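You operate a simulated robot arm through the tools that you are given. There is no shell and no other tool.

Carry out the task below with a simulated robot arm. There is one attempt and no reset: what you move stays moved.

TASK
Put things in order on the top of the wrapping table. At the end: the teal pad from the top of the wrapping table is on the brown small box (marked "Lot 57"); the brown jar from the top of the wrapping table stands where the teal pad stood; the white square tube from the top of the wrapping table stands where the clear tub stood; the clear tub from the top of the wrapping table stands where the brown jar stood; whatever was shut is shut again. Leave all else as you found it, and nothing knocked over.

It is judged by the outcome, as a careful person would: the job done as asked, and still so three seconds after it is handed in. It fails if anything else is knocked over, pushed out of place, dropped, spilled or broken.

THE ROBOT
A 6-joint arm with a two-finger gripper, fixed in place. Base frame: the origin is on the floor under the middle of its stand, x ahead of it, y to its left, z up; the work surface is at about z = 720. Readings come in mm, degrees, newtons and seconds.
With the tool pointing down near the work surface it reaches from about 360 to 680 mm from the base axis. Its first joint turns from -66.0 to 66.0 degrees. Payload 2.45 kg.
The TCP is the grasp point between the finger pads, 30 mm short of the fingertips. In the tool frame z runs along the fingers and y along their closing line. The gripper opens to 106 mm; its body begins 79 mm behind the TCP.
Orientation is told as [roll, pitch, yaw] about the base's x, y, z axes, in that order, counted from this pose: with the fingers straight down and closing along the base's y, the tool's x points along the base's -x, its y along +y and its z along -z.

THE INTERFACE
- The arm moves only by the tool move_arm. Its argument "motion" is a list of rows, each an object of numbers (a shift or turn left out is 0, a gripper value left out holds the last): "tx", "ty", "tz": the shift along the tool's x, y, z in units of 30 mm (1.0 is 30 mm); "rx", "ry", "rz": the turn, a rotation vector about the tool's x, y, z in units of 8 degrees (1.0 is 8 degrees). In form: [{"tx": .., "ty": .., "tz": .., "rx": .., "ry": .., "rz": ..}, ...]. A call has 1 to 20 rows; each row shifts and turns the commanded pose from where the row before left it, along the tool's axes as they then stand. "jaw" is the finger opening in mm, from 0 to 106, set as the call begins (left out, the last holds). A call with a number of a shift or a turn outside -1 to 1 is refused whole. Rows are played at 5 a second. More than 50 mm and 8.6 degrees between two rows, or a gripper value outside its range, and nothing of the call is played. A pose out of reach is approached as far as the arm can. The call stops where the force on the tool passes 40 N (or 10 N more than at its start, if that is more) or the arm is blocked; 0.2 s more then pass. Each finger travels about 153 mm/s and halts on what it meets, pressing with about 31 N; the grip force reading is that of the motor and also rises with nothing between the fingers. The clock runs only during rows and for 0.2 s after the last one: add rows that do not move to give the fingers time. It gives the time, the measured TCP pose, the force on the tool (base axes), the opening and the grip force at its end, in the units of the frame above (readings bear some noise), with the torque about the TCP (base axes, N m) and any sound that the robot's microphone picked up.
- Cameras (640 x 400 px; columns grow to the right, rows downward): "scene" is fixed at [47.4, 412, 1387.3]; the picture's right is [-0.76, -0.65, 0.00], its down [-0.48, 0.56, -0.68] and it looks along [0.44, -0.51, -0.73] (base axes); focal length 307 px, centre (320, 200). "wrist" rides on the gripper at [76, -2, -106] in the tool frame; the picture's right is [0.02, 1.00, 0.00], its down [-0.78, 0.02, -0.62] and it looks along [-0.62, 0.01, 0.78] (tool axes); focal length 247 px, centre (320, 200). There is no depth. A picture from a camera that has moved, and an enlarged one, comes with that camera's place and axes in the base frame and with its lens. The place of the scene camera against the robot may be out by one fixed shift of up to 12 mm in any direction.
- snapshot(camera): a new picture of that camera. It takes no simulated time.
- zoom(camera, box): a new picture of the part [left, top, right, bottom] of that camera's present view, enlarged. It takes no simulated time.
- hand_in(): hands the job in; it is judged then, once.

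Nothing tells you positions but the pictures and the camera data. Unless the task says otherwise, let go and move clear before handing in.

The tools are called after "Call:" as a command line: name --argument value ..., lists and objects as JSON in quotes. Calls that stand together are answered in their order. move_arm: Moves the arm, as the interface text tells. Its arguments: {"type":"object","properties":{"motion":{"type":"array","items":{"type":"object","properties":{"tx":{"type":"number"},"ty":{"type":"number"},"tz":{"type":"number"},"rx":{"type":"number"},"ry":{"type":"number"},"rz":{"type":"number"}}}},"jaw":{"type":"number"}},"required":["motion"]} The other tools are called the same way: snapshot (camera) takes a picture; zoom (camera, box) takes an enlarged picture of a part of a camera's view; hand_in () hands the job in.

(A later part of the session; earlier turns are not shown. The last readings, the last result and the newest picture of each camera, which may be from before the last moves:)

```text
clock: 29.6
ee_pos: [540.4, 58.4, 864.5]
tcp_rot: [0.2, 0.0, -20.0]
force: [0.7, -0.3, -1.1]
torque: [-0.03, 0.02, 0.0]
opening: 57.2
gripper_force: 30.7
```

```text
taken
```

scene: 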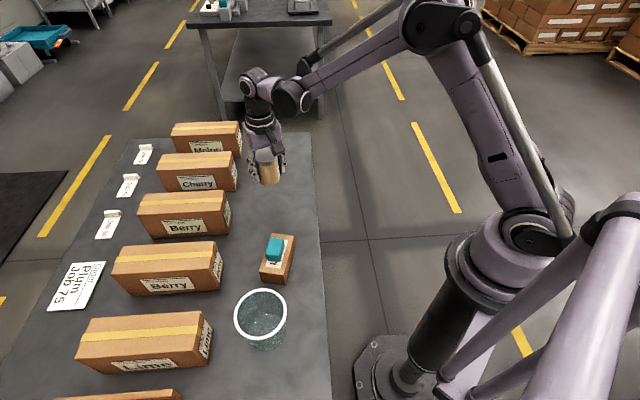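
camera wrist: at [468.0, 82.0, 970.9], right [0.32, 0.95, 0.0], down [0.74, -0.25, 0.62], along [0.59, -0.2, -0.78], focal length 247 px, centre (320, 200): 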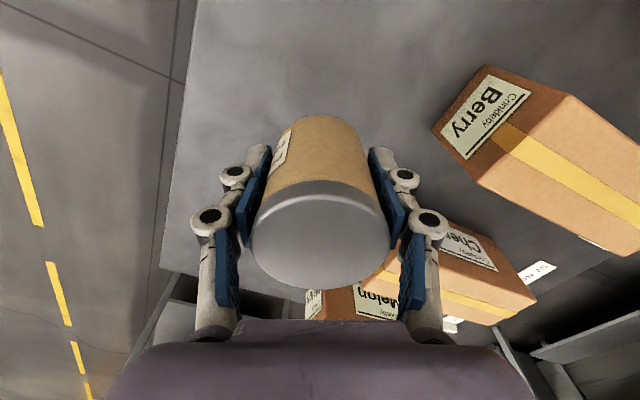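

Moving the jar across to above the pad's old place (631, -114).

Call:
move_arm --motion '[{"tx": -0.8, "ty": -0.728}, {"tx": -0.8, "ty": -0.728}, {"tx": -0.8, "ty": -0.728}, {"tx": -0.8, "ty": -0.728}, {"tx": -0.8, "ty": -0.728}, {"tx": -0.8, "ty": -0.728}, {"tx": 0}]'

Call:
zoom --camera "scene" --box '[220, 100, 360, 200]'

Call:
snapshot --camera "wrist"

```text
clock: 31.2
ee_pos: [630.6, -113.6, 863.2]
tcp_rot: [0.1, -0.2, -20.0]
force: [-0.2, 0.5, -1.4]
torque: [-0.02, 0.03, 0.0]
opening: 57.1
gripper_force: 30.9
```

```text
4.00 times, centred on (290, 150) of scene
camera zoom: at [47.5, 412.0, 1387.3], right [-0.76, -0.65, 0.0], down [-0.48, 0.56, -0.68], along [0.44, -0.51, -0.73], focal length 1230 px, centre (440, 400)
```

zoom: 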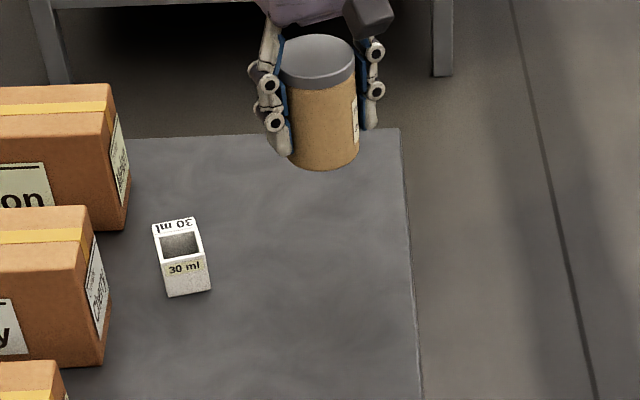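

```text
taken
camera wrist: at [558.1, -89.5, 968.6], right [0.32, 0.95, 0.0], down [0.74, -0.25, 0.62], along [0.59, -0.2, -0.78], focal length 247 px, centre (320, 200)
```

wrist: 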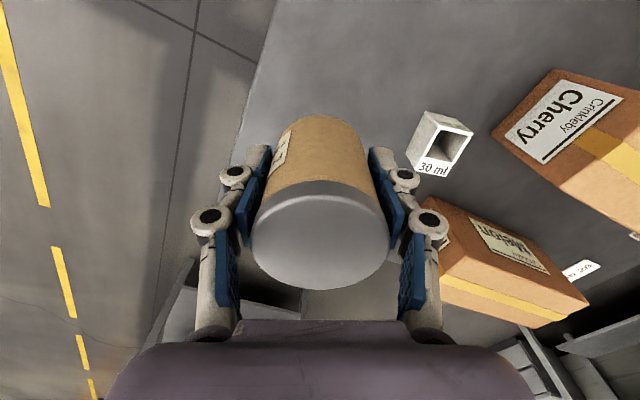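

Call:
move_arm --motion '[{"tz": 0.8}, {"tz": 0.8}, {"tz": 0.7}, {"tz": 0.5}, {"tz": 0.2}, {"tx": 0}]'

Call:
zoom --camera "scene" --box '[220, 100, 360, 200]'

```text
clock: 32.6
ee_pos: [630.5, -114.2, 772.5]
tcp_rot: [0.2, -0.2, -20.0]
force: [0.9, 0.0, -2.1]
torque: [0.02, 0.01, 0.0]
opening: 57.1
gripper_force: 31.3
```

```text
4.00 times, centred on (290, 150) of scene
camera zoom: at [47.4, 412.0, 1387.3], right [-0.76, -0.65, 0.0], down [-0.48, 0.56, -0.68], along [0.44, -0.51, -0.73], focal length 1230 px, centre (440, 400)
```

zoom: 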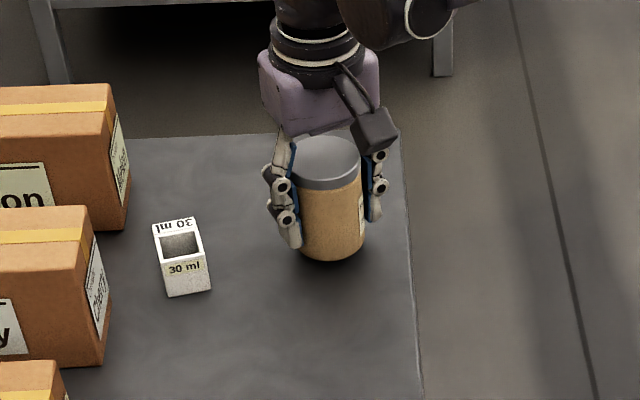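

Call:
move_arm --motion '[{"tz": 0.1}, {"tz": 0.07}, {"tx": 0}]'

```text
clock: 33.4
ee_pos: [630.4, -114.2, 769.0]
tcp_rot: [0.1, 0.0, -20.0]
force: [-0.3, -0.1, -1.4]
torque: [-0.03, 0.03, 0.01]
opening: 56.9
gripper_force: 30.2
```

Call:
move_arm --motion '[{"tz": 0.06}, {"tx": 0}]'

Call:
move_arm --motion '[{"tz": 0.05}, {"tx": 0}]'

```text
clock: 34.0
ee_pos: [630.4, -115.2, 766.0]
tcp_rot: [0.1, -0.1, -19.9]
force: [-0.4, -0.1, -2.0]
torque: [-0.01, 0.03, 0.01]
opening: 57.0
gripper_force: 31.5
```

```text
clock: 34.6
ee_pos: [631.1, -115.3, 765.7]
tcp_rot: [0.1, 0.1, -19.9]
force: [-1.5, 0.6, 4.8]
torque: [0.06, 0.0, -0.01]
opening: 57.0
gripper_force: 31.0
```

The jar now touches the table (force +4.8 N) at (631, -115). I release it and rise straight up.

Call:
move_arm --motion '[{"tx": 0}, {"tx": 0}, {"tx": 0}]' --jaw 90

Call:
move_arm --motion '[{"tz": -0.3}, {"tz": -0.8}, {"tz": -1}, {"tz": -1}, {"tz": -1}, {"tx": 0}]'

Call:
snapshot --camera "wrist"

Call:
zoom --camera "scene" --box '[220, 100, 360, 200]'

```text
clock: 35.4
ee_pos: [630.6, -114.6, 765.5]
tcp_rot: [0.1, -0.1, -20.0]
force: [0.6, 0.1, -0.2]
torque: [0.02, -0.01, 0.01]
opening: 90.2
gripper_force: 0.1
```

```text
clock: 36.8
ee_pos: [631.0, -114.3, 887.5]
tcp_rot: [0.2, 0.0, -19.9]
force: [-0.1, 0.0, 0.1]
torque: [0.01, 0.0, 0.02]
opening: 89.9
gripper_force: 0.0
```

```text
taken
camera wrist: at [559.1, -90.2, 992.9], right [0.32, 0.95, 0.0], down [0.74, -0.25, 0.62], along [0.59, -0.2, -0.78], focal length 247 px, centre (320, 200)
```

wrist: 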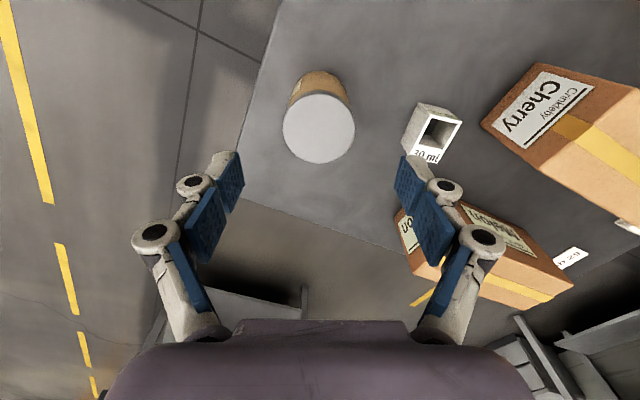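

```text
4.00 times, centred on (290, 150) of scene
camera zoom: at [47.4, 412.0, 1387.3], right [-0.76, -0.65, 0.0], down [-0.48, 0.56, -0.68], along [0.44, -0.51, -0.73], focal length 1230 px, centre (440, 400)
```

zoom: 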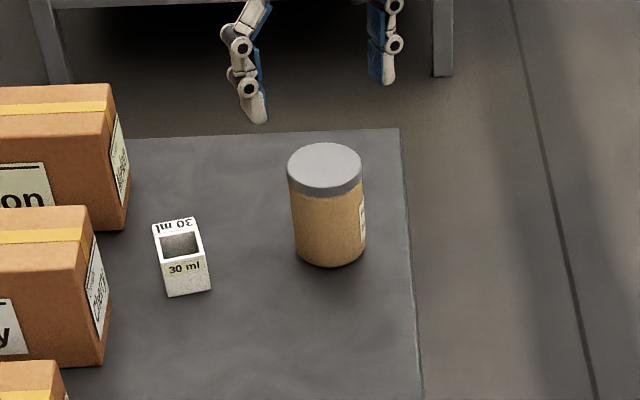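

The jar stands on the pad's old spot. Now for the tub: I rotate to yaw 45° and travel high over to it with jaws fully open.

Call:
move_arm --motion '[{"tz": -0.8, "rz": -0.903}, {"tz": -0.8, "rz": -0.903}, {"rz": -0.903}, {"rz": -0.903}, {"rz": -0.903}, {"rz": -0.903}, {"rz": -0.903}, {"rz": -0.903}, {"rz": -0.903}, {"tx": 0}]' --jaw 106

Call:
move_arm --motion '[{"tx": -0.1046, "ty": 0.956}, {"tx": -0.1046, "ty": 0.956}, {"tx": -0.1046, "ty": 0.956}, {"tx": -0.1046, "ty": 0.956}, {"tx": -0.1046, "ty": 0.956}, {"tx": -0.1046, "ty": 0.956}, {"tx": -0.1046, "ty": 0.956}, {"tx": -0.1046, "ty": 0.956}, {"tx": -0.1046, "ty": 0.956}, {"tx": -0.1046, "ty": 0.956}, {"tx": -0.1046, "ty": 0.956}, {"tx": -0.1046, "ty": 0.956}, {"tx": -0.1046, "ty": 0.956}, {"tx": -0.1046, "ty": 0.956}, {"tx": -0.1046, "ty": 0.956}, {"tx": -0.1046, "ty": 0.956}, {"tx": -0.1046, "ty": 0.956}, {"tx": -0.1046, "ty": 0.956}, {"tx": -0.1046, "ty": 0.956}, {"tx": 0}]'

Call:
snapshot --camera "wrist"

Call:
zoom --camera "wrist" --box '[240, 20, 400, 140]'

Call:
snapshot --camera "scene"

```text
clock: 39.0
ee_pos: [630.4, -114.2, 936.8]
tcp_rot: [-0.1, -0.1, 45.1]
force: [0.7, 0.4, -0.5]
torque: [-0.01, -0.02, 0.0]
opening: 106.1
gripper_force: 0.0
```

```text
clock: 43.2
ee_pos: [287.7, 312.5, 936.6]
tcp_rot: [0.1, -0.1, 45.0]
force: [0.1, -0.1, 0.5]
torque: [0.01, 0.0, 0.04]
opening: 106.0
gripper_force: 0.0
```

```text
taken
camera wrist: at [234.4, 256.7, 1041.5], right [-0.72, 0.69, 0.0], down [0.54, 0.56, 0.62], along [0.43, 0.45, -0.78], focal length 247 px, centre (320, 200)
```

wrist: 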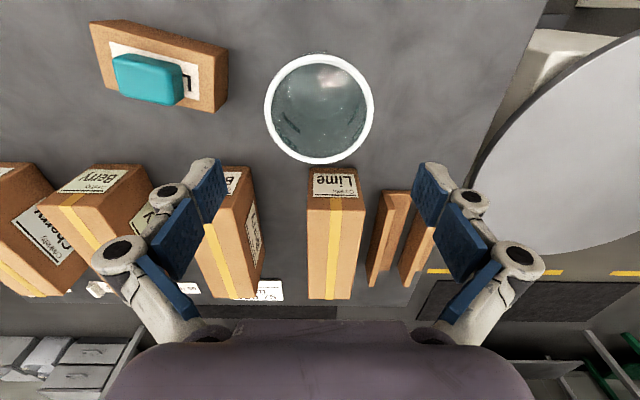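

```text
3.33 times, centred on (320, 80) of wrist
camera zoom: at [234.4, 256.7, 1041.5], right [-0.72, 0.69, 0.0], down [0.54, 0.56, 0.62], along [0.43, 0.45, -0.78], focal length 823 px, centre (320, 600)
```

zoom: 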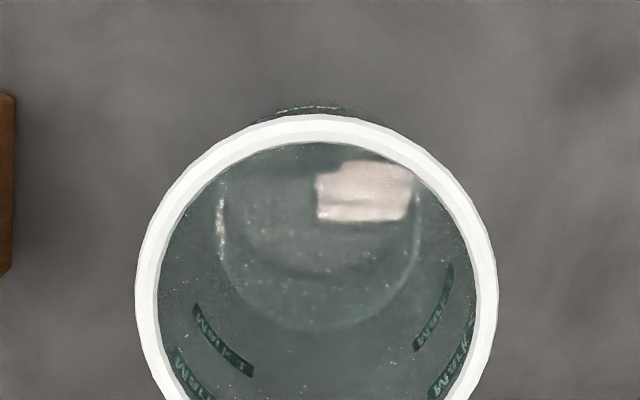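

```text
taken
```

scene: 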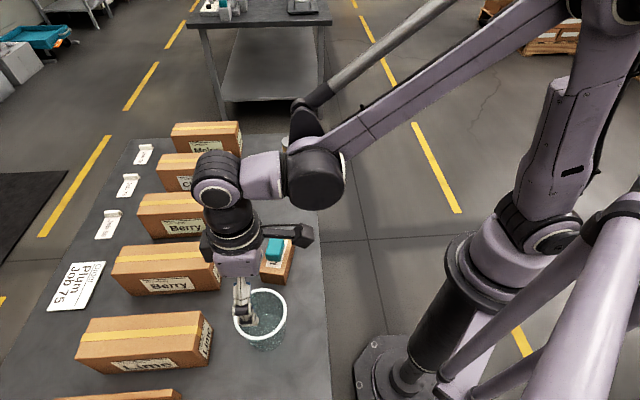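

I take the tub rim at about (291, 313), outer diameter ≈ 99 mm, against a 106 mm opening, so centring must be precise. I'll lower partway to re-measure before going over the rim.

Call:
move_arm --motion '[{"tx": -0.09, "ty": -0.043, "tz": 0.6}, {"tz": 0.6}, {"tz": 0.55}, {"tx": 0}]'

Call:
snapshot --camera "wrist"

Call:
zoom --camera "wrist" --box '[200, 60, 440, 210]'

Call:
zoom --camera "scene" --box '[180, 220, 340, 360]'

```text
clock: 44.2
ee_pos: [289.9, 313.3, 883.9]
tcp_rot: [0.0, 0.0, 45.0]
force: [0.0, -0.1, -0.5]
torque: [-0.02, 0.01, 0.01]
opening: 105.9
gripper_force: 0.1
```

```text
taken
camera wrist: at [237.1, 257.5, 989.2], right [-0.72, 0.69, 0.0], down [0.54, 0.56, 0.62], along [0.43, 0.45, -0.78], focal length 247 px, centre (320, 200)
```

wrist: 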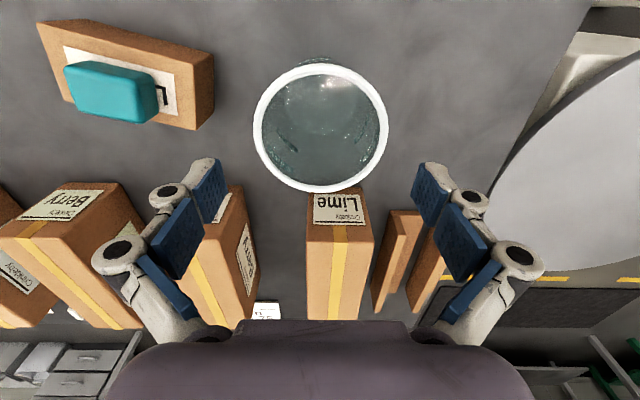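

```text
2.67 times, centred on (320, 135) of wrist
camera zoom: at [237.1, 257.5, 989.2], right [-0.72, 0.69, 0.0], down [0.54, 0.56, 0.62], along [0.43, 0.45, -0.78], focal length 659 px, centre (320, 373)
```

zoom: 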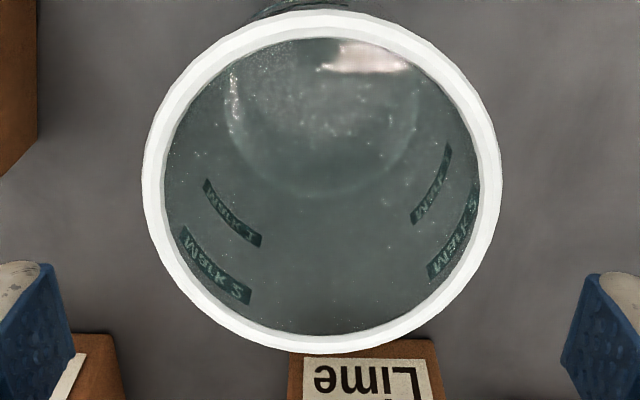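

```text
2.86 times, centred on (260, 290) of scene
camera zoom: at [47.4, 412.0, 1387.3], right [-0.76, -0.65, 0.0], down [-0.48, 0.56, -0.68], along [0.44, -0.51, -0.73], focal length 878 px, centre (491, -57)
```

zoom: 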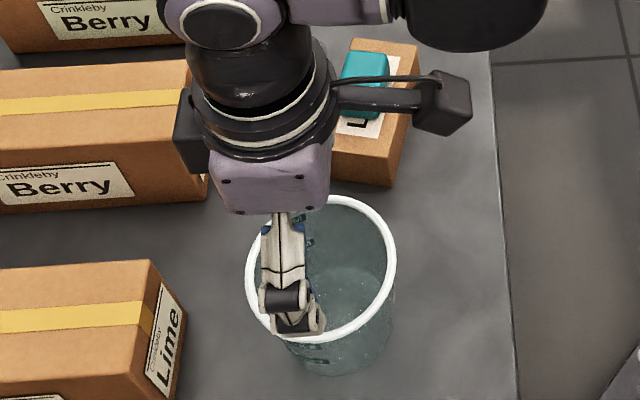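

Tub rim now measured centred within ~1 mm between fingers (2 mm ahead). I lower in cautious stages around the rim.

Call:
move_arm --motion '[{"tx": -0.073, "ty": 0.012, "tz": 0.45}, {"tz": 0.45}, {"tx": 0}]'

Call:
zoom --camera "wrist" --box '[200, 80, 440, 230]'

Call:
zoom --camera "scene" --box '[180, 220, 340, 360]'

```text
clock: 45.0
ee_pos: [291.4, 314.6, 858.0]
tcp_rot: [0.0, -0.1, 45.0]
force: [-0.1, -0.9, -0.2]
torque: [-0.02, -0.03, 0.0]
opening: 106.2
gripper_force: 0.1
```

```text
2.67 times, centred on (320, 155) of wrist
camera zoom: at [238.0, 259.1, 963.3], right [-0.72, 0.69, 0.0], down [0.54, 0.56, 0.62], along [0.43, 0.45, -0.78], focal length 659 px, centre (320, 320)
```

zoom: 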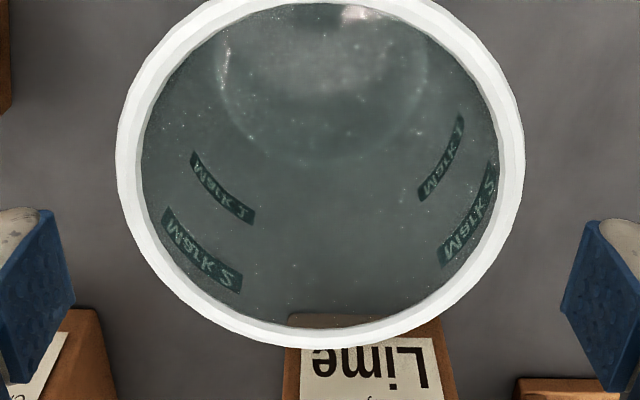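

```text
2.86 times, centred on (260, 290) of scene
camera zoom: at [47.4, 412.0, 1387.3], right [-0.76, -0.65, 0.0], down [-0.48, 0.56, -0.68], along [0.44, -0.51, -0.73], focal length 878 px, centre (491, -57)
```

zoom: 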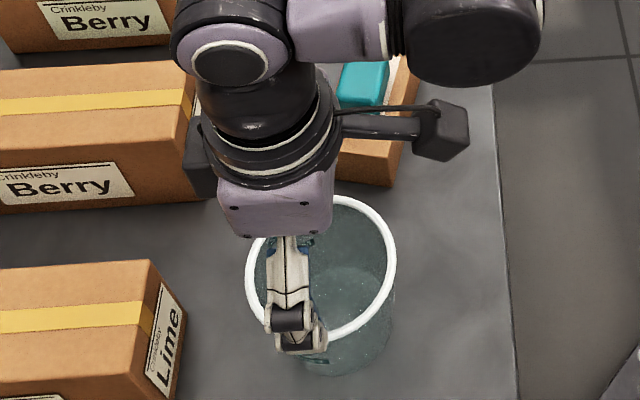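

Call:
move_arm --motion '[{"tz": 0.25}, {"tz": 0.25}, {"tx": 0}]'

Call:
snapshot --camera "wrist"

Call:
zoom --camera "scene" --box '[210, 260, 310, 350]'

```text
clock: 45.8
ee_pos: [290.8, 315.8, 843.3]
tcp_rot: [0.0, -0.1, 45.0]
force: [-0.4, 0.2, 0.0]
torque: [-0.02, -0.01, 0.0]
opening: 106.2
gripper_force: 0.1
```

```text
taken
camera wrist: at [238.3, 260.2, 948.7], right [-0.72, 0.69, 0.0], down [0.54, 0.56, 0.62], along [0.43, 0.45, -0.78], focal length 247 px, centre (320, 200)
```

wrist: 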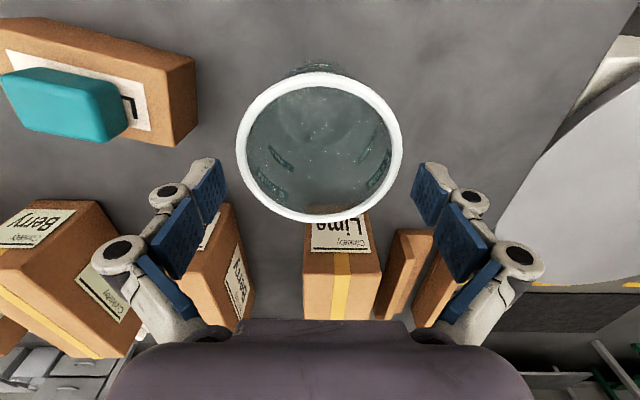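

```text
4.44 times, centred on (260, 305) of scene
camera zoom: at [47.4, 412.0, 1387.3], right [-0.76, -0.65, 0.0], down [-0.48, 0.56, -0.68], along [0.44, -0.51, -0.73], focal length 1366 px, centre (587, -267)
```

zoom: 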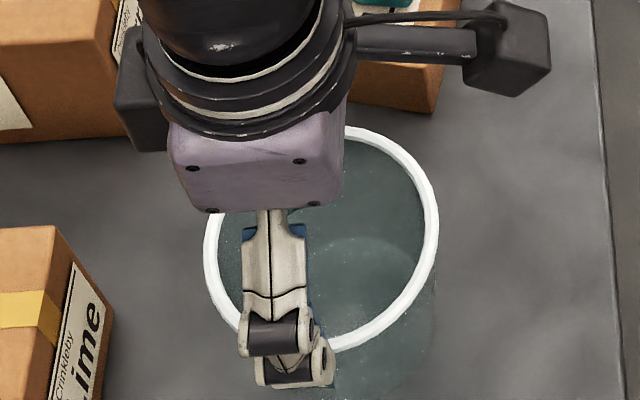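

Call:
move_arm --motion '[{"tx": 0.04, "ty": -0.035}, {"tz": 0.25}, {"tz": 0.2}, {"tx": 0}]'

Call:
snapshot --camera "wrist"

Call:
zoom --camera "scene" --box '[210, 260, 310, 350]'

```text
clock: 46.8
ee_pos: [291.4, 313.7, 828.4]
tcp_rot: [0.0, -0.1, 45.0]
force: [0.4, 0.2, -0.8]
torque: [0.04, -0.01, 0.03]
opening: 106.4
gripper_force: 0.0
```

```text
taken
camera wrist: at [238.5, 258.5, 934.7], right [-0.72, 0.69, 0.0], down [0.54, 0.56, 0.62], along [0.43, 0.45, -0.78], focal length 247 px, centre (320, 200)
```

wrist: 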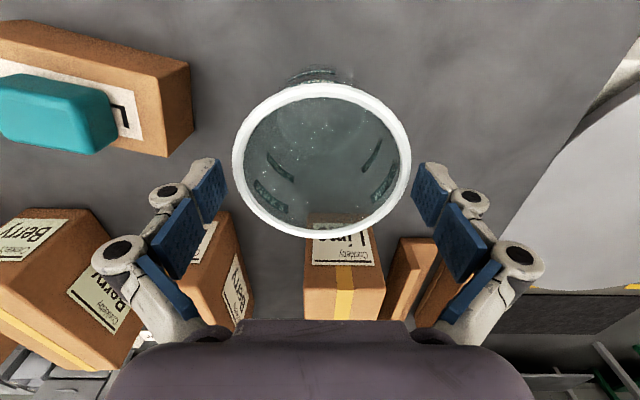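

```text
4.44 times, centred on (260, 305) of scene
camera zoom: at [47.4, 412.0, 1387.3], right [-0.76, -0.65, 0.0], down [-0.48, 0.56, -0.68], along [0.44, -0.51, -0.73], focal length 1366 px, centre (587, -267)
```

zoom: 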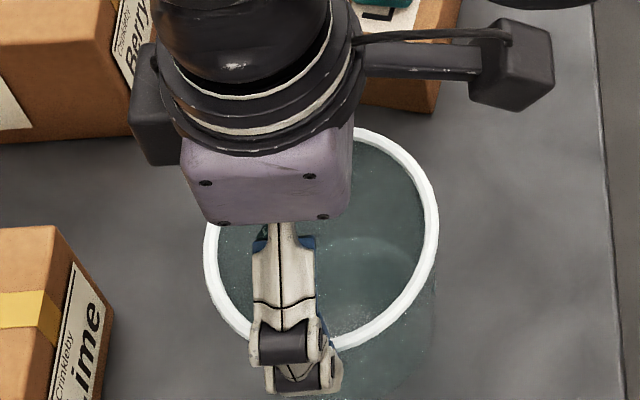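

Call:
move_arm --motion '[{"tx": 0.03, "tz": 0.2}, {"tz": 0.2}, {"tx": 0}]'

Call:
snapshot --camera "wrist"

```text
clock: 47.6
ee_pos: [290.4, 314.0, 817.8]
tcp_rot: [-0.1, -0.1, 45.0]
force: [0.0, -0.7, 0.2]
torque: [0.0, 0.02, 0.0]
opening: 105.9
gripper_force: 0.0
```

```text
taken
camera wrist: at [237.7, 258.2, 923.1], right [-0.72, 0.69, 0.0], down [0.54, 0.56, 0.62], along [0.43, 0.45, -0.78], focal length 247 px, centre (320, 200)
```

wrist: 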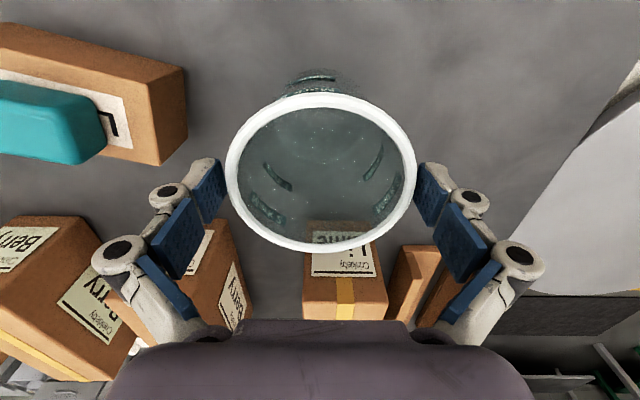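

Call:
move_arm --motion '[{"tz": 0.2}, {"tz": 0.15}, {"tx": 0}]'

Call:
snapshot --camera "wrist"

Call:
zoom --camera "scene" --box '[210, 250, 310, 350]'

```text
clock: 48.4
ee_pos: [291.7, 313.7, 807.1]
tcp_rot: [0.0, -0.1, 45.0]
force: [0.4, 0.2, -0.2]
torque: [0.01, 0.0, 0.0]
opening: 106.2
gripper_force: 0.1
```

```text
taken
camera wrist: at [237.8, 258.4, 912.2], right [-0.72, 0.69, 0.0], down [0.54, 0.56, 0.62], along [0.43, 0.45, -0.78], focal length 247 px, centre (320, 200)
```

wrist: 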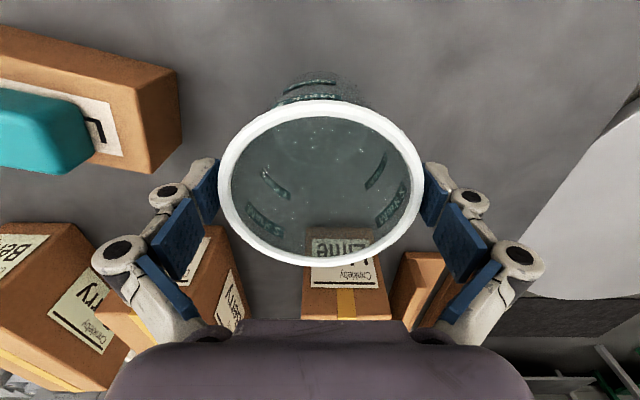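

```text
4.00 times, centred on (260, 300) of scene
camera zoom: at [47.4, 412.0, 1387.3], right [-0.76, -0.65, 0.0], down [-0.48, 0.56, -0.68], along [0.44, -0.51, -0.73], focal length 1230 px, centre (560, -200)
```

zoom: 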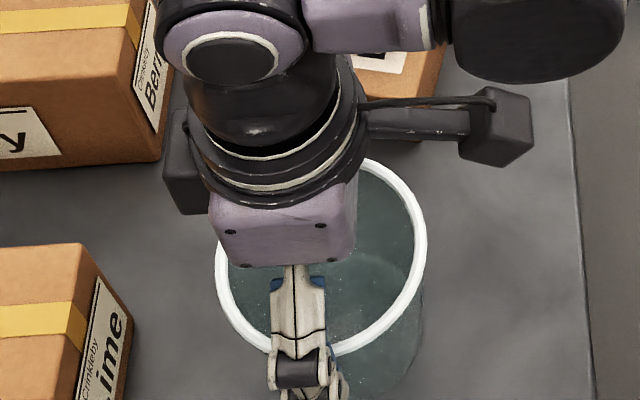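

The rim sits between the pads with no contact force. I close gently on the rim.

Call:
move_arm --motion '[{"tx": 0}, {"tx": 0}, {"tx": 0}, {"tx": 0}]' --jaw 80

Call:
snapshot --camera "wrist"

```text
clock: 49.4
ee_pos: [289.9, 313.6, 806.8]
tcp_rot: [0.0, -0.2, 45.0]
force: [-0.9, -1.0, 15.2]
torque: [0.16, -0.04, -0.02]
opening: 83.2
gripper_force: 31.0
```

```text
taken
camera wrist: at [237.6, 258.3, 912.5], right [-0.72, 0.69, 0.0], down [0.54, 0.56, 0.62], along [0.43, 0.45, -0.78], focal length 247 px, centre (320, 200)
```

wrist: 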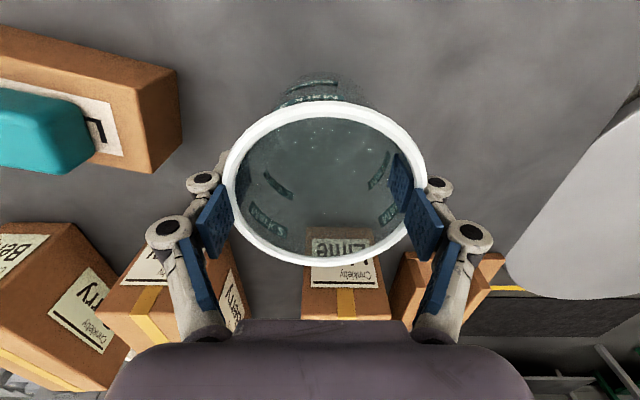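

The adaptive fingers wrapped under the rim (opening 83). I lift slowly a little and check that it holds.

Call:
move_arm --motion '[{"tz": -0.1}, {"tz": -0.15}, {"tz": -0.25}, {"tx": 0}]'

Call:
snapshot --camera "wrist"

Call:
zoom --camera "scene" --box '[200, 240, 320, 360]'

```text
clock: 50.4
ee_pos: [291.4, 314.3, 822.0]
tcp_rot: [0.0, -0.1, 44.9]
force: [-0.5, -0.2, -0.9]
torque: [0.03, -0.01, 0.01]
opening: 83.1
gripper_force: 30.7
```

```text
taken
camera wrist: at [238.2, 258.6, 927.3], right [-0.72, 0.69, 0.0], down [0.54, 0.56, 0.62], along [0.43, 0.45, -0.78], focal length 247 px, centre (320, 200)
```

wrist: 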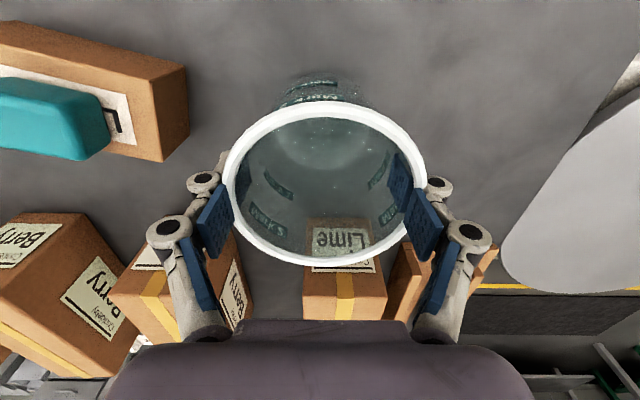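

```text
3.33 times, centred on (260, 300) of scene
camera zoom: at [47.4, 412.0, 1387.3], right [-0.76, -0.65, 0.0], down [-0.48, 0.56, -0.68], along [0.44, -0.51, -0.73], focal length 1025 px, centre (520, -133)
```

zoom: 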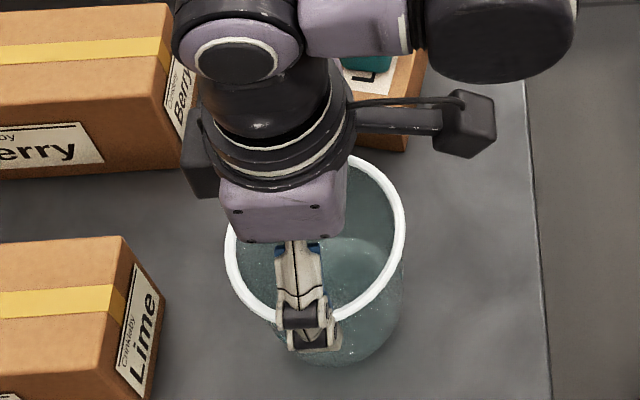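

The tub hangs level and firmly. I lift to a safe height, then carry it smoothly to above the jar's old place.

Call:
move_arm --motion '[{"tz": -0.4}, {"tz": -0.7}, {"tz": -0.8}, {"tz": -0.8}, {"tz": -0.6}, {"tz": -0.3}, {"tx": 0}]'

Call:
move_arm --motion '[{"tx": 0.0129, "ty": -0.4}, {"tx": 0.0129, "ty": -0.7}, {"tx": 0.0129, "ty": -0.885}, {"tx": 0.0129, "ty": -0.885}, {"tx": 0.0129, "ty": -0.885}, {"tx": 0.0129, "ty": -0.885}, {"tx": 0.0129, "ty": -0.885}, {"tx": 0.0129, "ty": -0.885}, {"tx": 0.0129, "ty": -0.885}, {"tx": 0.0129, "ty": -0.885}, {"tx": 0.0129, "ty": -0.885}, {"tx": 0.0129, "ty": -0.885}, {"tx": 0.0129, "ty": -0.885}, {"tx": 0.0129, "ty": -0.7}, {"tx": 0.0129, "ty": -0.4}, {"tx": 0}, {"tx": 0}]'

Call:
snapshot --camera "wrist"

Call:
snapshot --camera "scene"

```text
clock: 52.0
ee_pos: [289.7, 311.9, 929.1]
tcp_rot: [0.0, -0.1, 44.9]
force: [0.3, -0.2, -1.0]
torque: [-0.03, 0.0, -0.01]
opening: 83.1
gripper_force: 31.0
```

```text
clock: 55.6
ee_pos: [538.4, 54.8, 928.9]
tcp_rot: [0.0, -0.1, 45.1]
force: [0.2, 0.5, -0.6]
torque: [0.01, -0.02, 0.0]
opening: 82.3
gripper_force: 30.8
```

```text
taken
camera wrist: at [486.1, -0.7, 1034.6], right [-0.72, 0.69, 0.0], down [0.54, 0.56, 0.62], along [0.43, 0.45, -0.78], focal length 247 px, centre (320, 200)
```

wrist: 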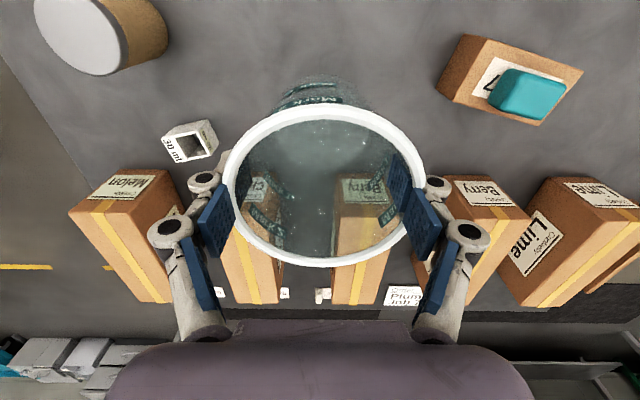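

```text
taken
```

scene: 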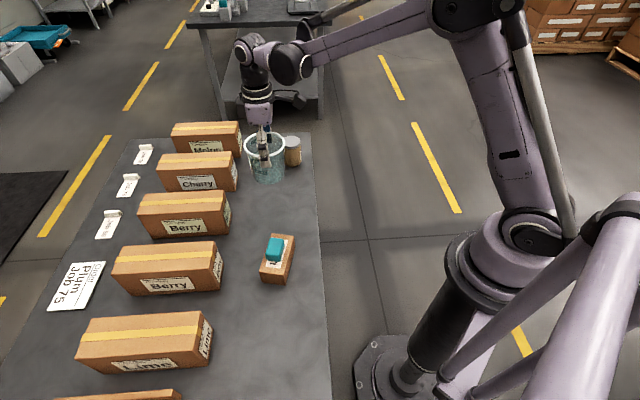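

Call:
move_arm --motion '[{"tx": -0.073, "ty": -0.026, "tz": 0.4}, {"tz": 0.7}, {"tz": 0.8}, {"tz": 0.8}, {"tz": 0.5}, {"tz": 0.3}, {"tz": 0.1}, {"tx": 0}]'

Call:
snapshot --camera "wrist"

Call:
zoom --camera "scene" --box '[210, 130, 340, 230]'

```text
clock: 57.4
ee_pos: [541.3, 55.9, 820.8]
tcp_rot: [-0.1, -0.1, 44.9]
force: [-0.4, 0.3, -0.6]
torque: [-0.02, -0.02, -0.02]
opening: 82.2
gripper_force: 30.6
```

```text
taken
camera wrist: at [489.0, 0.9, 926.7], right [-0.72, 0.69, 0.0], down [0.54, 0.56, 0.62], along [0.43, 0.45, -0.78], focal length 247 px, centre (320, 200)
```

wrist: 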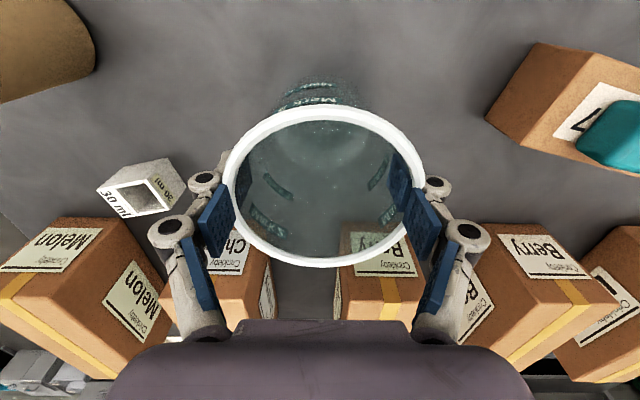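

```text
4.00 times, centred on (275, 180) of scene
camera zoom: at [47.4, 412.0, 1387.3], right [-0.76, -0.65, 0.0], down [-0.48, 0.56, -0.68], along [0.44, -0.51, -0.73], focal length 1230 px, centre (500, 280)
```

zoom: 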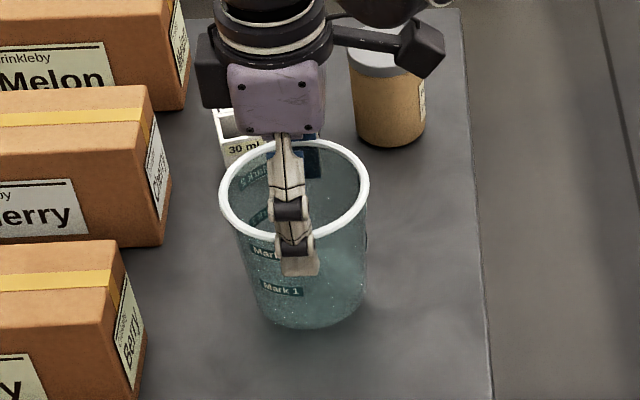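

Call:
move_arm --motion '[{"tz": 0.15}, {"tz": 0.1}, {"tx": 0}]'

Call:
move_arm --motion '[{"tz": 0.08}, {"tx": 0}]'

Call:
move_arm --motion '[{"tz": 0.06}, {"tx": 0}]'

```text
clock: 58.2
ee_pos: [541.6, 56.4, 814.3]
tcp_rot: [0.1, -0.1, 44.9]
force: [-0.7, -0.2, -1.1]
torque: [0.02, -0.01, 0.0]
opening: 82.0
gripper_force: 30.9
```

```text
clock: 58.8
ee_pos: [542.0, 54.7, 811.0]
tcp_rot: [0.0, 0.0, 44.9]
force: [0.7, 0.0, -0.8]
torque: [0.0, 0.02, 0.04]
opening: 82.4
gripper_force: 31.1
```

```text
clock: 59.4
ee_pos: [542.8, 57.1, 810.8]
tcp_rot: [0.0, -0.2, 45.1]
force: [0.0, -0.6, 0.2]
torque: [0.01, 0.0, 0.02]
opening: 82.0
gripper_force: 31.0
```

Call:
move_arm --motion '[{"tz": 0.05}, {"tx": 0}]'

Call:
move_arm --motion '[{"tz": 0.05}, {"tx": 0}]'

Call:
zoom --camera "scene" --box '[210, 130, 340, 230]'

```text
clock: 60.0
ee_pos: [541.8, 57.7, 808.7]
tcp_rot: [0.0, -0.1, 44.9]
force: [-0.4, -0.5, -0.9]
torque: [0.03, 0.0, 0.01]
opening: 82.0
gripper_force: 31.2
```

```text
clock: 60.6
ee_pos: [541.8, 57.5, 807.2]
tcp_rot: [-0.1, -0.1, 45.0]
force: [-1.1, -1.4, 15.4]
torque: [0.15, -0.03, -0.02]
opening: 82.0
gripper_force: 31.5
```

```text
4.00 times, centred on (275, 180) of scene
camera zoom: at [47.1, 411.9, 1387.3], right [-0.76, -0.65, 0.0], down [-0.48, 0.56, -0.68], along [0.44, -0.51, -0.73], focal length 1230 px, centre (500, 280)
```

zoom: 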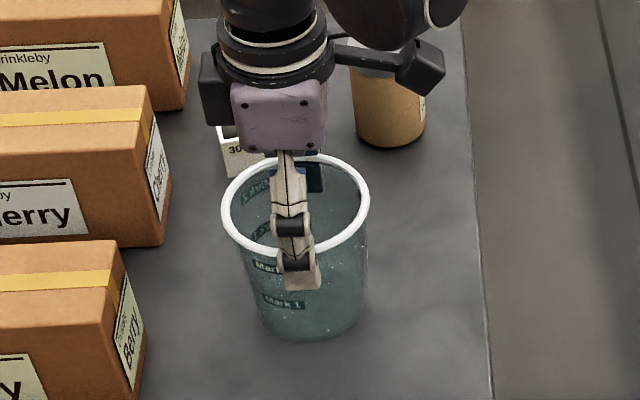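

Contact at z = 807 (15 N), tub at (541, 58). I ease off a hair, open fully, and check before rising.

Call:
move_arm --motion '[{"tz": -0.03}, {"tx": 0}]'

Call:
move_arm --motion '[{"tx": 0}, {"tx": 0}, {"tx": 0}]' --jaw 106

Call:
snapshot --camera "wrist"

```text
clock: 61.2
ee_pos: [541.8, 56.5, 808.5]
tcp_rot: [-0.1, -0.2, 45.0]
force: [1.2, -0.3, -0.1]
torque: [-0.02, 0.01, 0.01]
opening: 82.0
gripper_force: 30.7
```

```text
clock: 62.0
ee_pos: [541.9, 57.5, 807.7]
tcp_rot: [0.0, -0.1, 45.0]
force: [-0.2, -0.3, -0.6]
torque: [-0.01, 0.02, 0.03]
opening: 106.1
gripper_force: 0.2
```

```text
taken
camera wrist: at [489.4, 1.3, 913.5], right [-0.72, 0.69, 0.0], down [0.54, 0.56, 0.62], along [0.43, 0.45, -0.78], focal length 247 px, centre (320, 200)
```

wrist: 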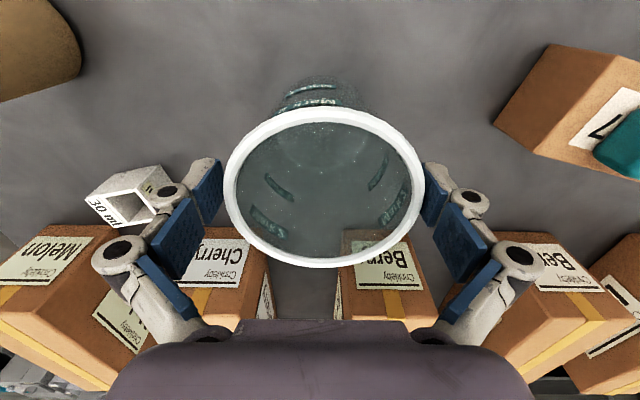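

Call:
move_arm --motion '[{"ty": 0.02, "tz": -0.2}, {"tz": -0.4}, {"tz": -0.6}, {"tz": -0.8}, {"tz": -1}, {"tz": -1}, {"tx": 0}]'

Call:
snapshot --camera "wrist"

Call:
snapshot --camera "scene"

```text
clock: 63.6
ee_pos: [541.2, 58.3, 927.8]
tcp_rot: [0.0, -0.1, 45.0]
force: [-0.2, 0.0, -0.5]
torque: [-0.02, 0.01, 0.05]
opening: 106.1
gripper_force: 0.0
```

```text
taken
camera wrist: at [487.5, 2.8, 1033.6], right [-0.72, 0.69, 0.0], down [0.54, 0.56, 0.62], along [0.43, 0.45, -0.78], focal length 247 px, centre (320, 200)
```

wrist: 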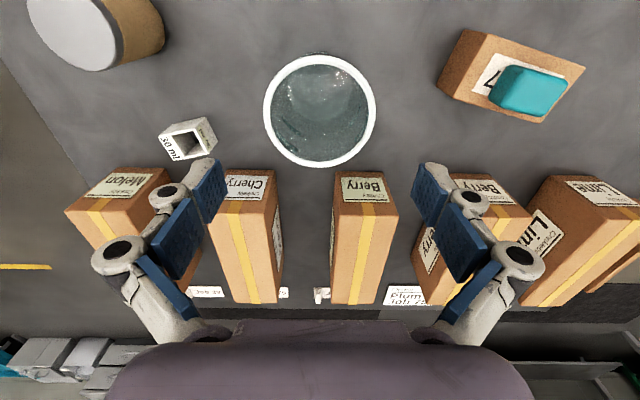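

```text
taken
```

scene: 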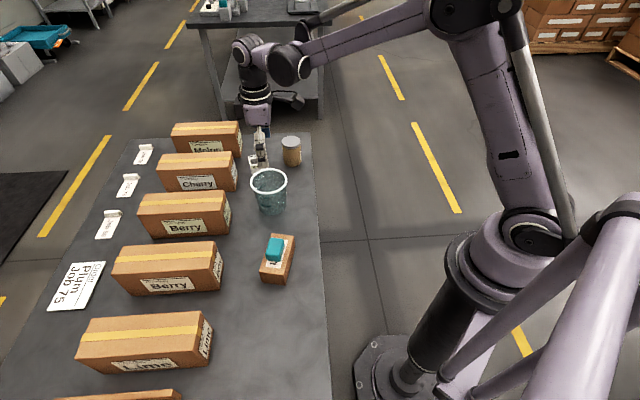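

The tub stands at the jar's old spot, about (543, 59). The tube at ~700 mm radius is beyond straight-down reach, so I'll turn to yaw ≈ -30.7°, tilt the fingers 10° outward, and hover above it.

Call:
move_arm --motion '[{"rz": 0.946}, {"rz": 0.946}, {"rz": 0.946}, {"rz": 0.946}, {"rz": 0.946}, {"rz": 0.946}, {"rz": 0.946}, {"rz": 0.946}, {"rz": 0.946}, {"rz": 0.946}, {"ry": -0.625}, {"ry": -0.625}, {"tx": 0}]' --jaw 62

Call:
move_arm --motion '[{"tx": -0.864, "ty": 0.099, "tz": 0.478}, {"tx": -0.864, "ty": 0.099, "tz": 0.478}, {"tx": -0.864, "ty": 0.099, "tz": 0.478}, {"tx": -0.864, "ty": 0.099, "tz": 0.478}, {"tx": -0.864, "ty": 0.099, "tz": 0.478}, {"tx": -0.864, "ty": 0.099, "tz": 0.478}, {"tx": 0}]'

Call:
snapshot --camera "wrist"

Call:
zoom --camera "scene" --box '[200, 80, 360, 220]'

```text
clock: 66.4
ee_pos: [541.8, 57.0, 927.5]
tcp_rot: [0.2, -10.2, -30.8]
force: [-0.2, -0.3, 0.7]
torque: [0.01, -0.01, -0.01]
opening: 61.6
gripper_force: 0.0
```

```text
clock: 68.0
ee_pos: [695.6, -13.0, 868.7]
tcp_rot: [0.1, -10.0, -30.7]
force: [-0.6, 0.1, 0.5]
torque: [-0.02, 0.0, -0.02]
opening: 62.0
gripper_force: 0.1
```

```text
taken
camera wrist: at [614.0, 32.4, 959.7], right [0.49, 0.87, 0.0], down [0.58, -0.33, 0.75], along [0.65, -0.37, -0.66], focal length 247 px, centre (320, 200)
```

wrist: 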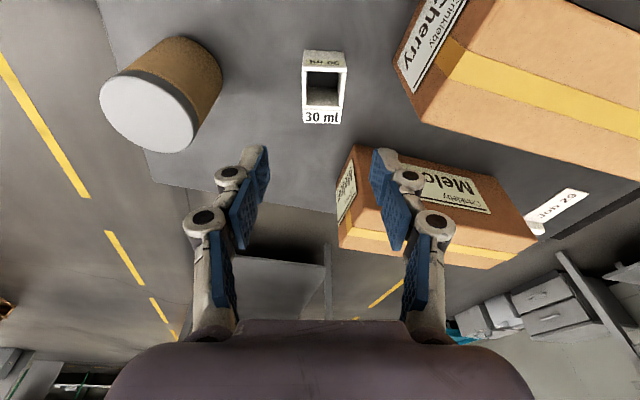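

```text
2.86 times, centred on (280, 150) of scene
camera zoom: at [47.4, 412.0, 1387.3], right [-0.76, -0.65, 0.0], down [-0.48, 0.56, -0.68], along [0.44, -0.51, -0.73], focal length 878 px, centre (434, 343)
```

zoom: 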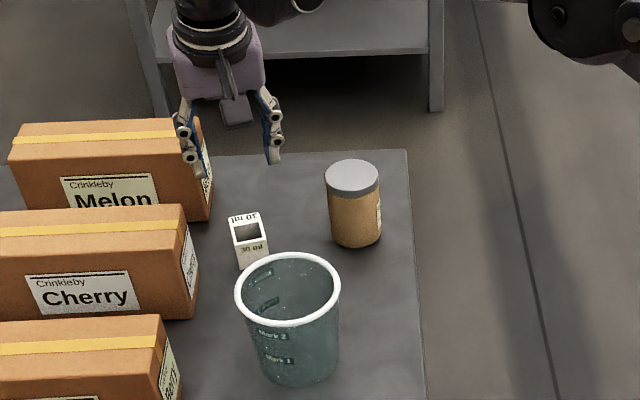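

Tube measured at centre (700.5, -15), aligned with the fingers. Descending vertically (in the tilted frame) to just above grip height.

Call:
move_arm --motion '[{"tx": 0.119, "ty": 0.025, "tz": 0.676}, {"tx": 0.119, "tz": 0.676}, {"tx": 0.119, "tz": 0.676}, {"tx": 0.119, "tz": 0.676}, {"tx": 0.119, "tz": 0.676}, {"tx": 0}]'

Call:
snapshot --camera "wrist"

Call:
zoom --camera "scene" --box '[220, 110, 320, 190]'

```text
clock: 69.4
ee_pos: [696.6, -11.8, 768.2]
tcp_rot: [0.1, -10.0, -30.7]
force: [-0.3, 0.3, -0.6]
torque: [0.0, -0.04, 0.01]
opening: 62.1
gripper_force: 0.0
```

```text
taken
camera wrist: at [614.8, 34.8, 858.9], right [0.49, 0.87, 0.0], down [0.58, -0.33, 0.75], along [0.65, -0.37, -0.66], focal length 247 px, centre (320, 200)
```

wrist: 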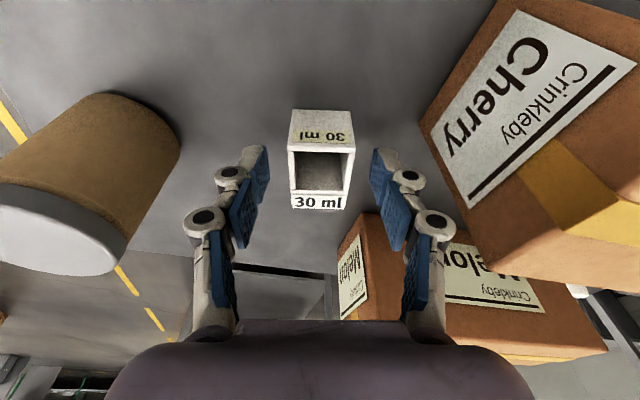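

```text
5.00 times, centred on (270, 150) of scene
camera zoom: at [47.4, 412.0, 1387.3], right [-0.76, -0.65, 0.0], down [-0.48, 0.56, -0.68], along [0.44, -0.51, -0.73], focal length 1537 px, centre (570, 450)
```

zoom: 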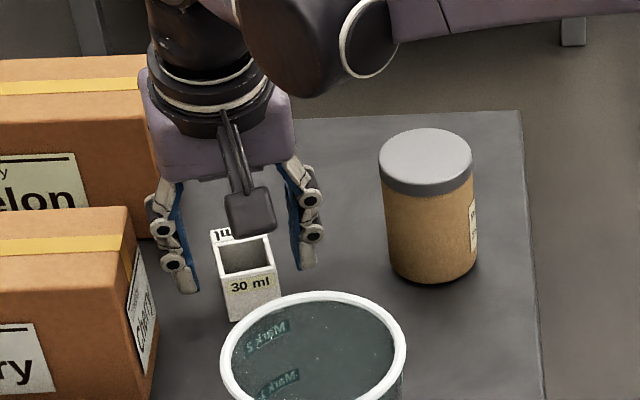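

Call:
move_arm --motion '[{"tx": 0.035, "ty": -0.035, "tz": 0.2}, {"tx": 0.035, "tz": 0.2}, {"tx": 0}]'

Call:
snapshot --camera "wrist"

Call:
zoom --camera "scene" --box '[220, 110, 320, 190]'

```text
clock: 70.2
ee_pos: [694.8, -12.1, 754.3]
tcp_rot: [0.2, -9.9, -30.7]
force: [-0.1, -0.2, -0.6]
torque: [0.02, 0.0, -0.01]
opening: 62.1
gripper_force: 0.1
```

```text
taken
camera wrist: at [614.1, 33.1, 846.8], right [0.49, 0.87, 0.0], down [0.58, -0.33, 0.75], along [0.65, -0.37, -0.66], focal length 247 px, centre (320, 200)
```

wrist: 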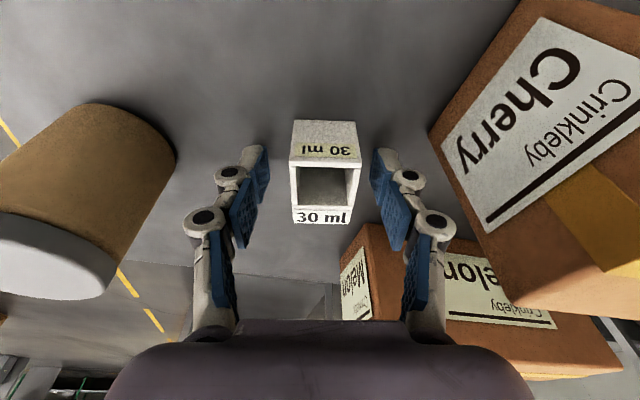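

```text
5.00 times, centred on (270, 150) of scene
camera zoom: at [47.4, 412.0, 1387.3], right [-0.76, -0.65, 0.0], down [-0.48, 0.56, -0.68], along [0.44, -0.51, -0.73], focal length 1537 px, centre (570, 450)
```

zoom: 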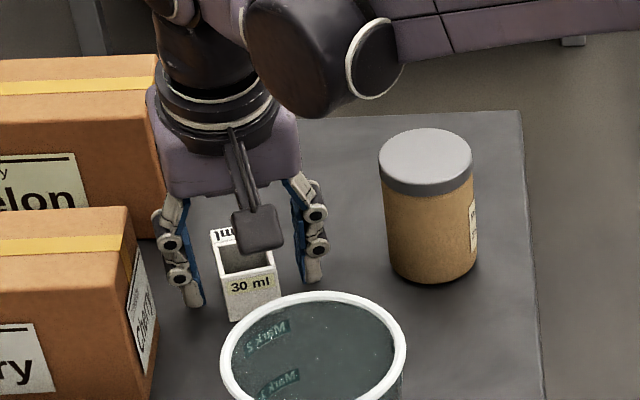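

Fingers straddle the tube. A 1 mm sideways correction, then close.

Call:
move_arm --motion '[{"ty": 0.04}, {"tx": 0}]'

Call:
move_arm --motion '[{"tx": 0}, {"tx": 0}, {"tx": 0}, {"tx": 0}]' --jaw 15

Call:
snapshot --camera "wrist"

Call:
zoom --camera "scene" --box '[220, 110, 320, 190]'

```text
clock: 70.8
ee_pos: [694.5, -14.1, 757.2]
tcp_rot: [0.1, -9.9, -30.7]
force: [0.4, -0.3, 0.0]
torque: [0.0, -0.01, 0.0]
opening: 61.8
gripper_force: 0.1
```

```text
clock: 71.8
ee_pos: [695.7, -12.8, 755.7]
tcp_rot: [0.1, -10.0, -30.7]
force: [-0.2, 0.2, 1.0]
torque: [-0.02, -0.02, -0.03]
opening: 33.4
gripper_force: 31.0
```

```text
taken
camera wrist: at [614.3, 34.1, 847.1], right [0.49, 0.87, 0.0], down [0.58, -0.33, 0.75], along [0.65, -0.37, -0.66], focal length 247 px, centre (320, 200)
```

wrist: 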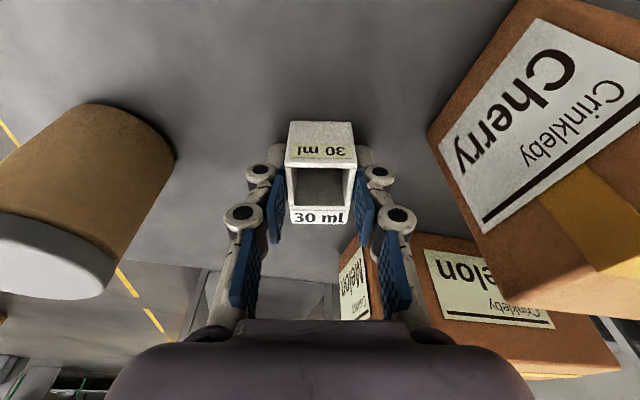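

```text
5.00 times, centred on (270, 150) of scene
camera zoom: at [47.4, 412.0, 1387.3], right [-0.76, -0.65, 0.0], down [-0.48, 0.56, -0.68], along [0.44, -0.51, -0.73], focal length 1537 px, centre (570, 450)
```

zoom: 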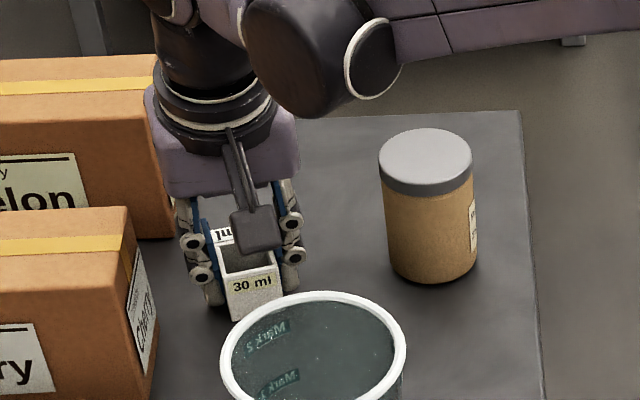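

Tube gripped (33.4 mm, 31 N). Lifting vertically a little first.

Call:
move_arm --motion '[{"tx": -0.029, "tz": -0.164}, {"tx": -0.058, "tz": -0.328}, {"tx": -0.058, "tz": -0.328}, {"tx": 0}]'

Call:
snapshot --camera "wrist"

Call:
zoom --camera "scene" --box '[220, 110, 320, 190]'

```text
clock: 72.8
ee_pos: [695.4, -12.3, 780.6]
tcp_rot: [0.2, -9.9, -30.6]
force: [-0.4, -0.7, 0.0]
torque: [-0.01, 0.02, 0.02]
opening: 33.6
gripper_force: 30.7
```

```text
taken
camera wrist: at [614.4, 33.8, 871.9], right [0.49, 0.87, 0.0], down [0.58, -0.33, 0.75], along [0.65, -0.37, -0.66], focal length 247 px, centre (320, 200)
```

wrist: 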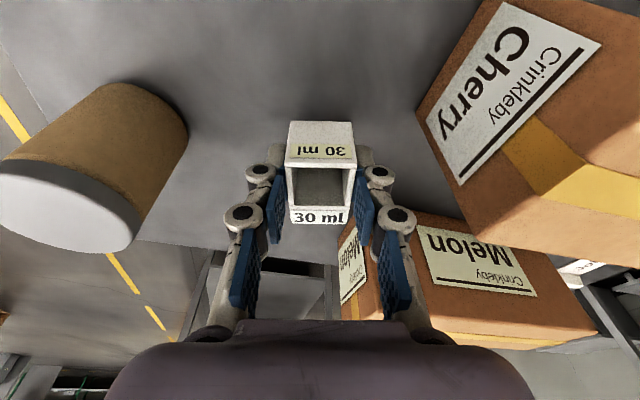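

```text
5.00 times, centred on (270, 150) of scene
camera zoom: at [47.4, 412.0, 1387.3], right [-0.76, -0.65, 0.0], down [-0.48, 0.56, -0.68], along [0.44, -0.51, -0.73], focal length 1537 px, centre (570, 450)
```

zoom: 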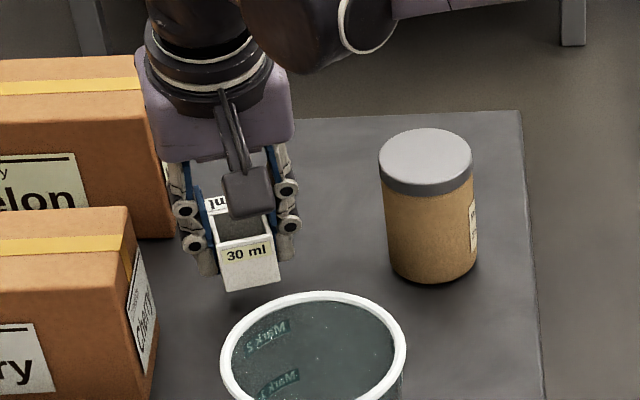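

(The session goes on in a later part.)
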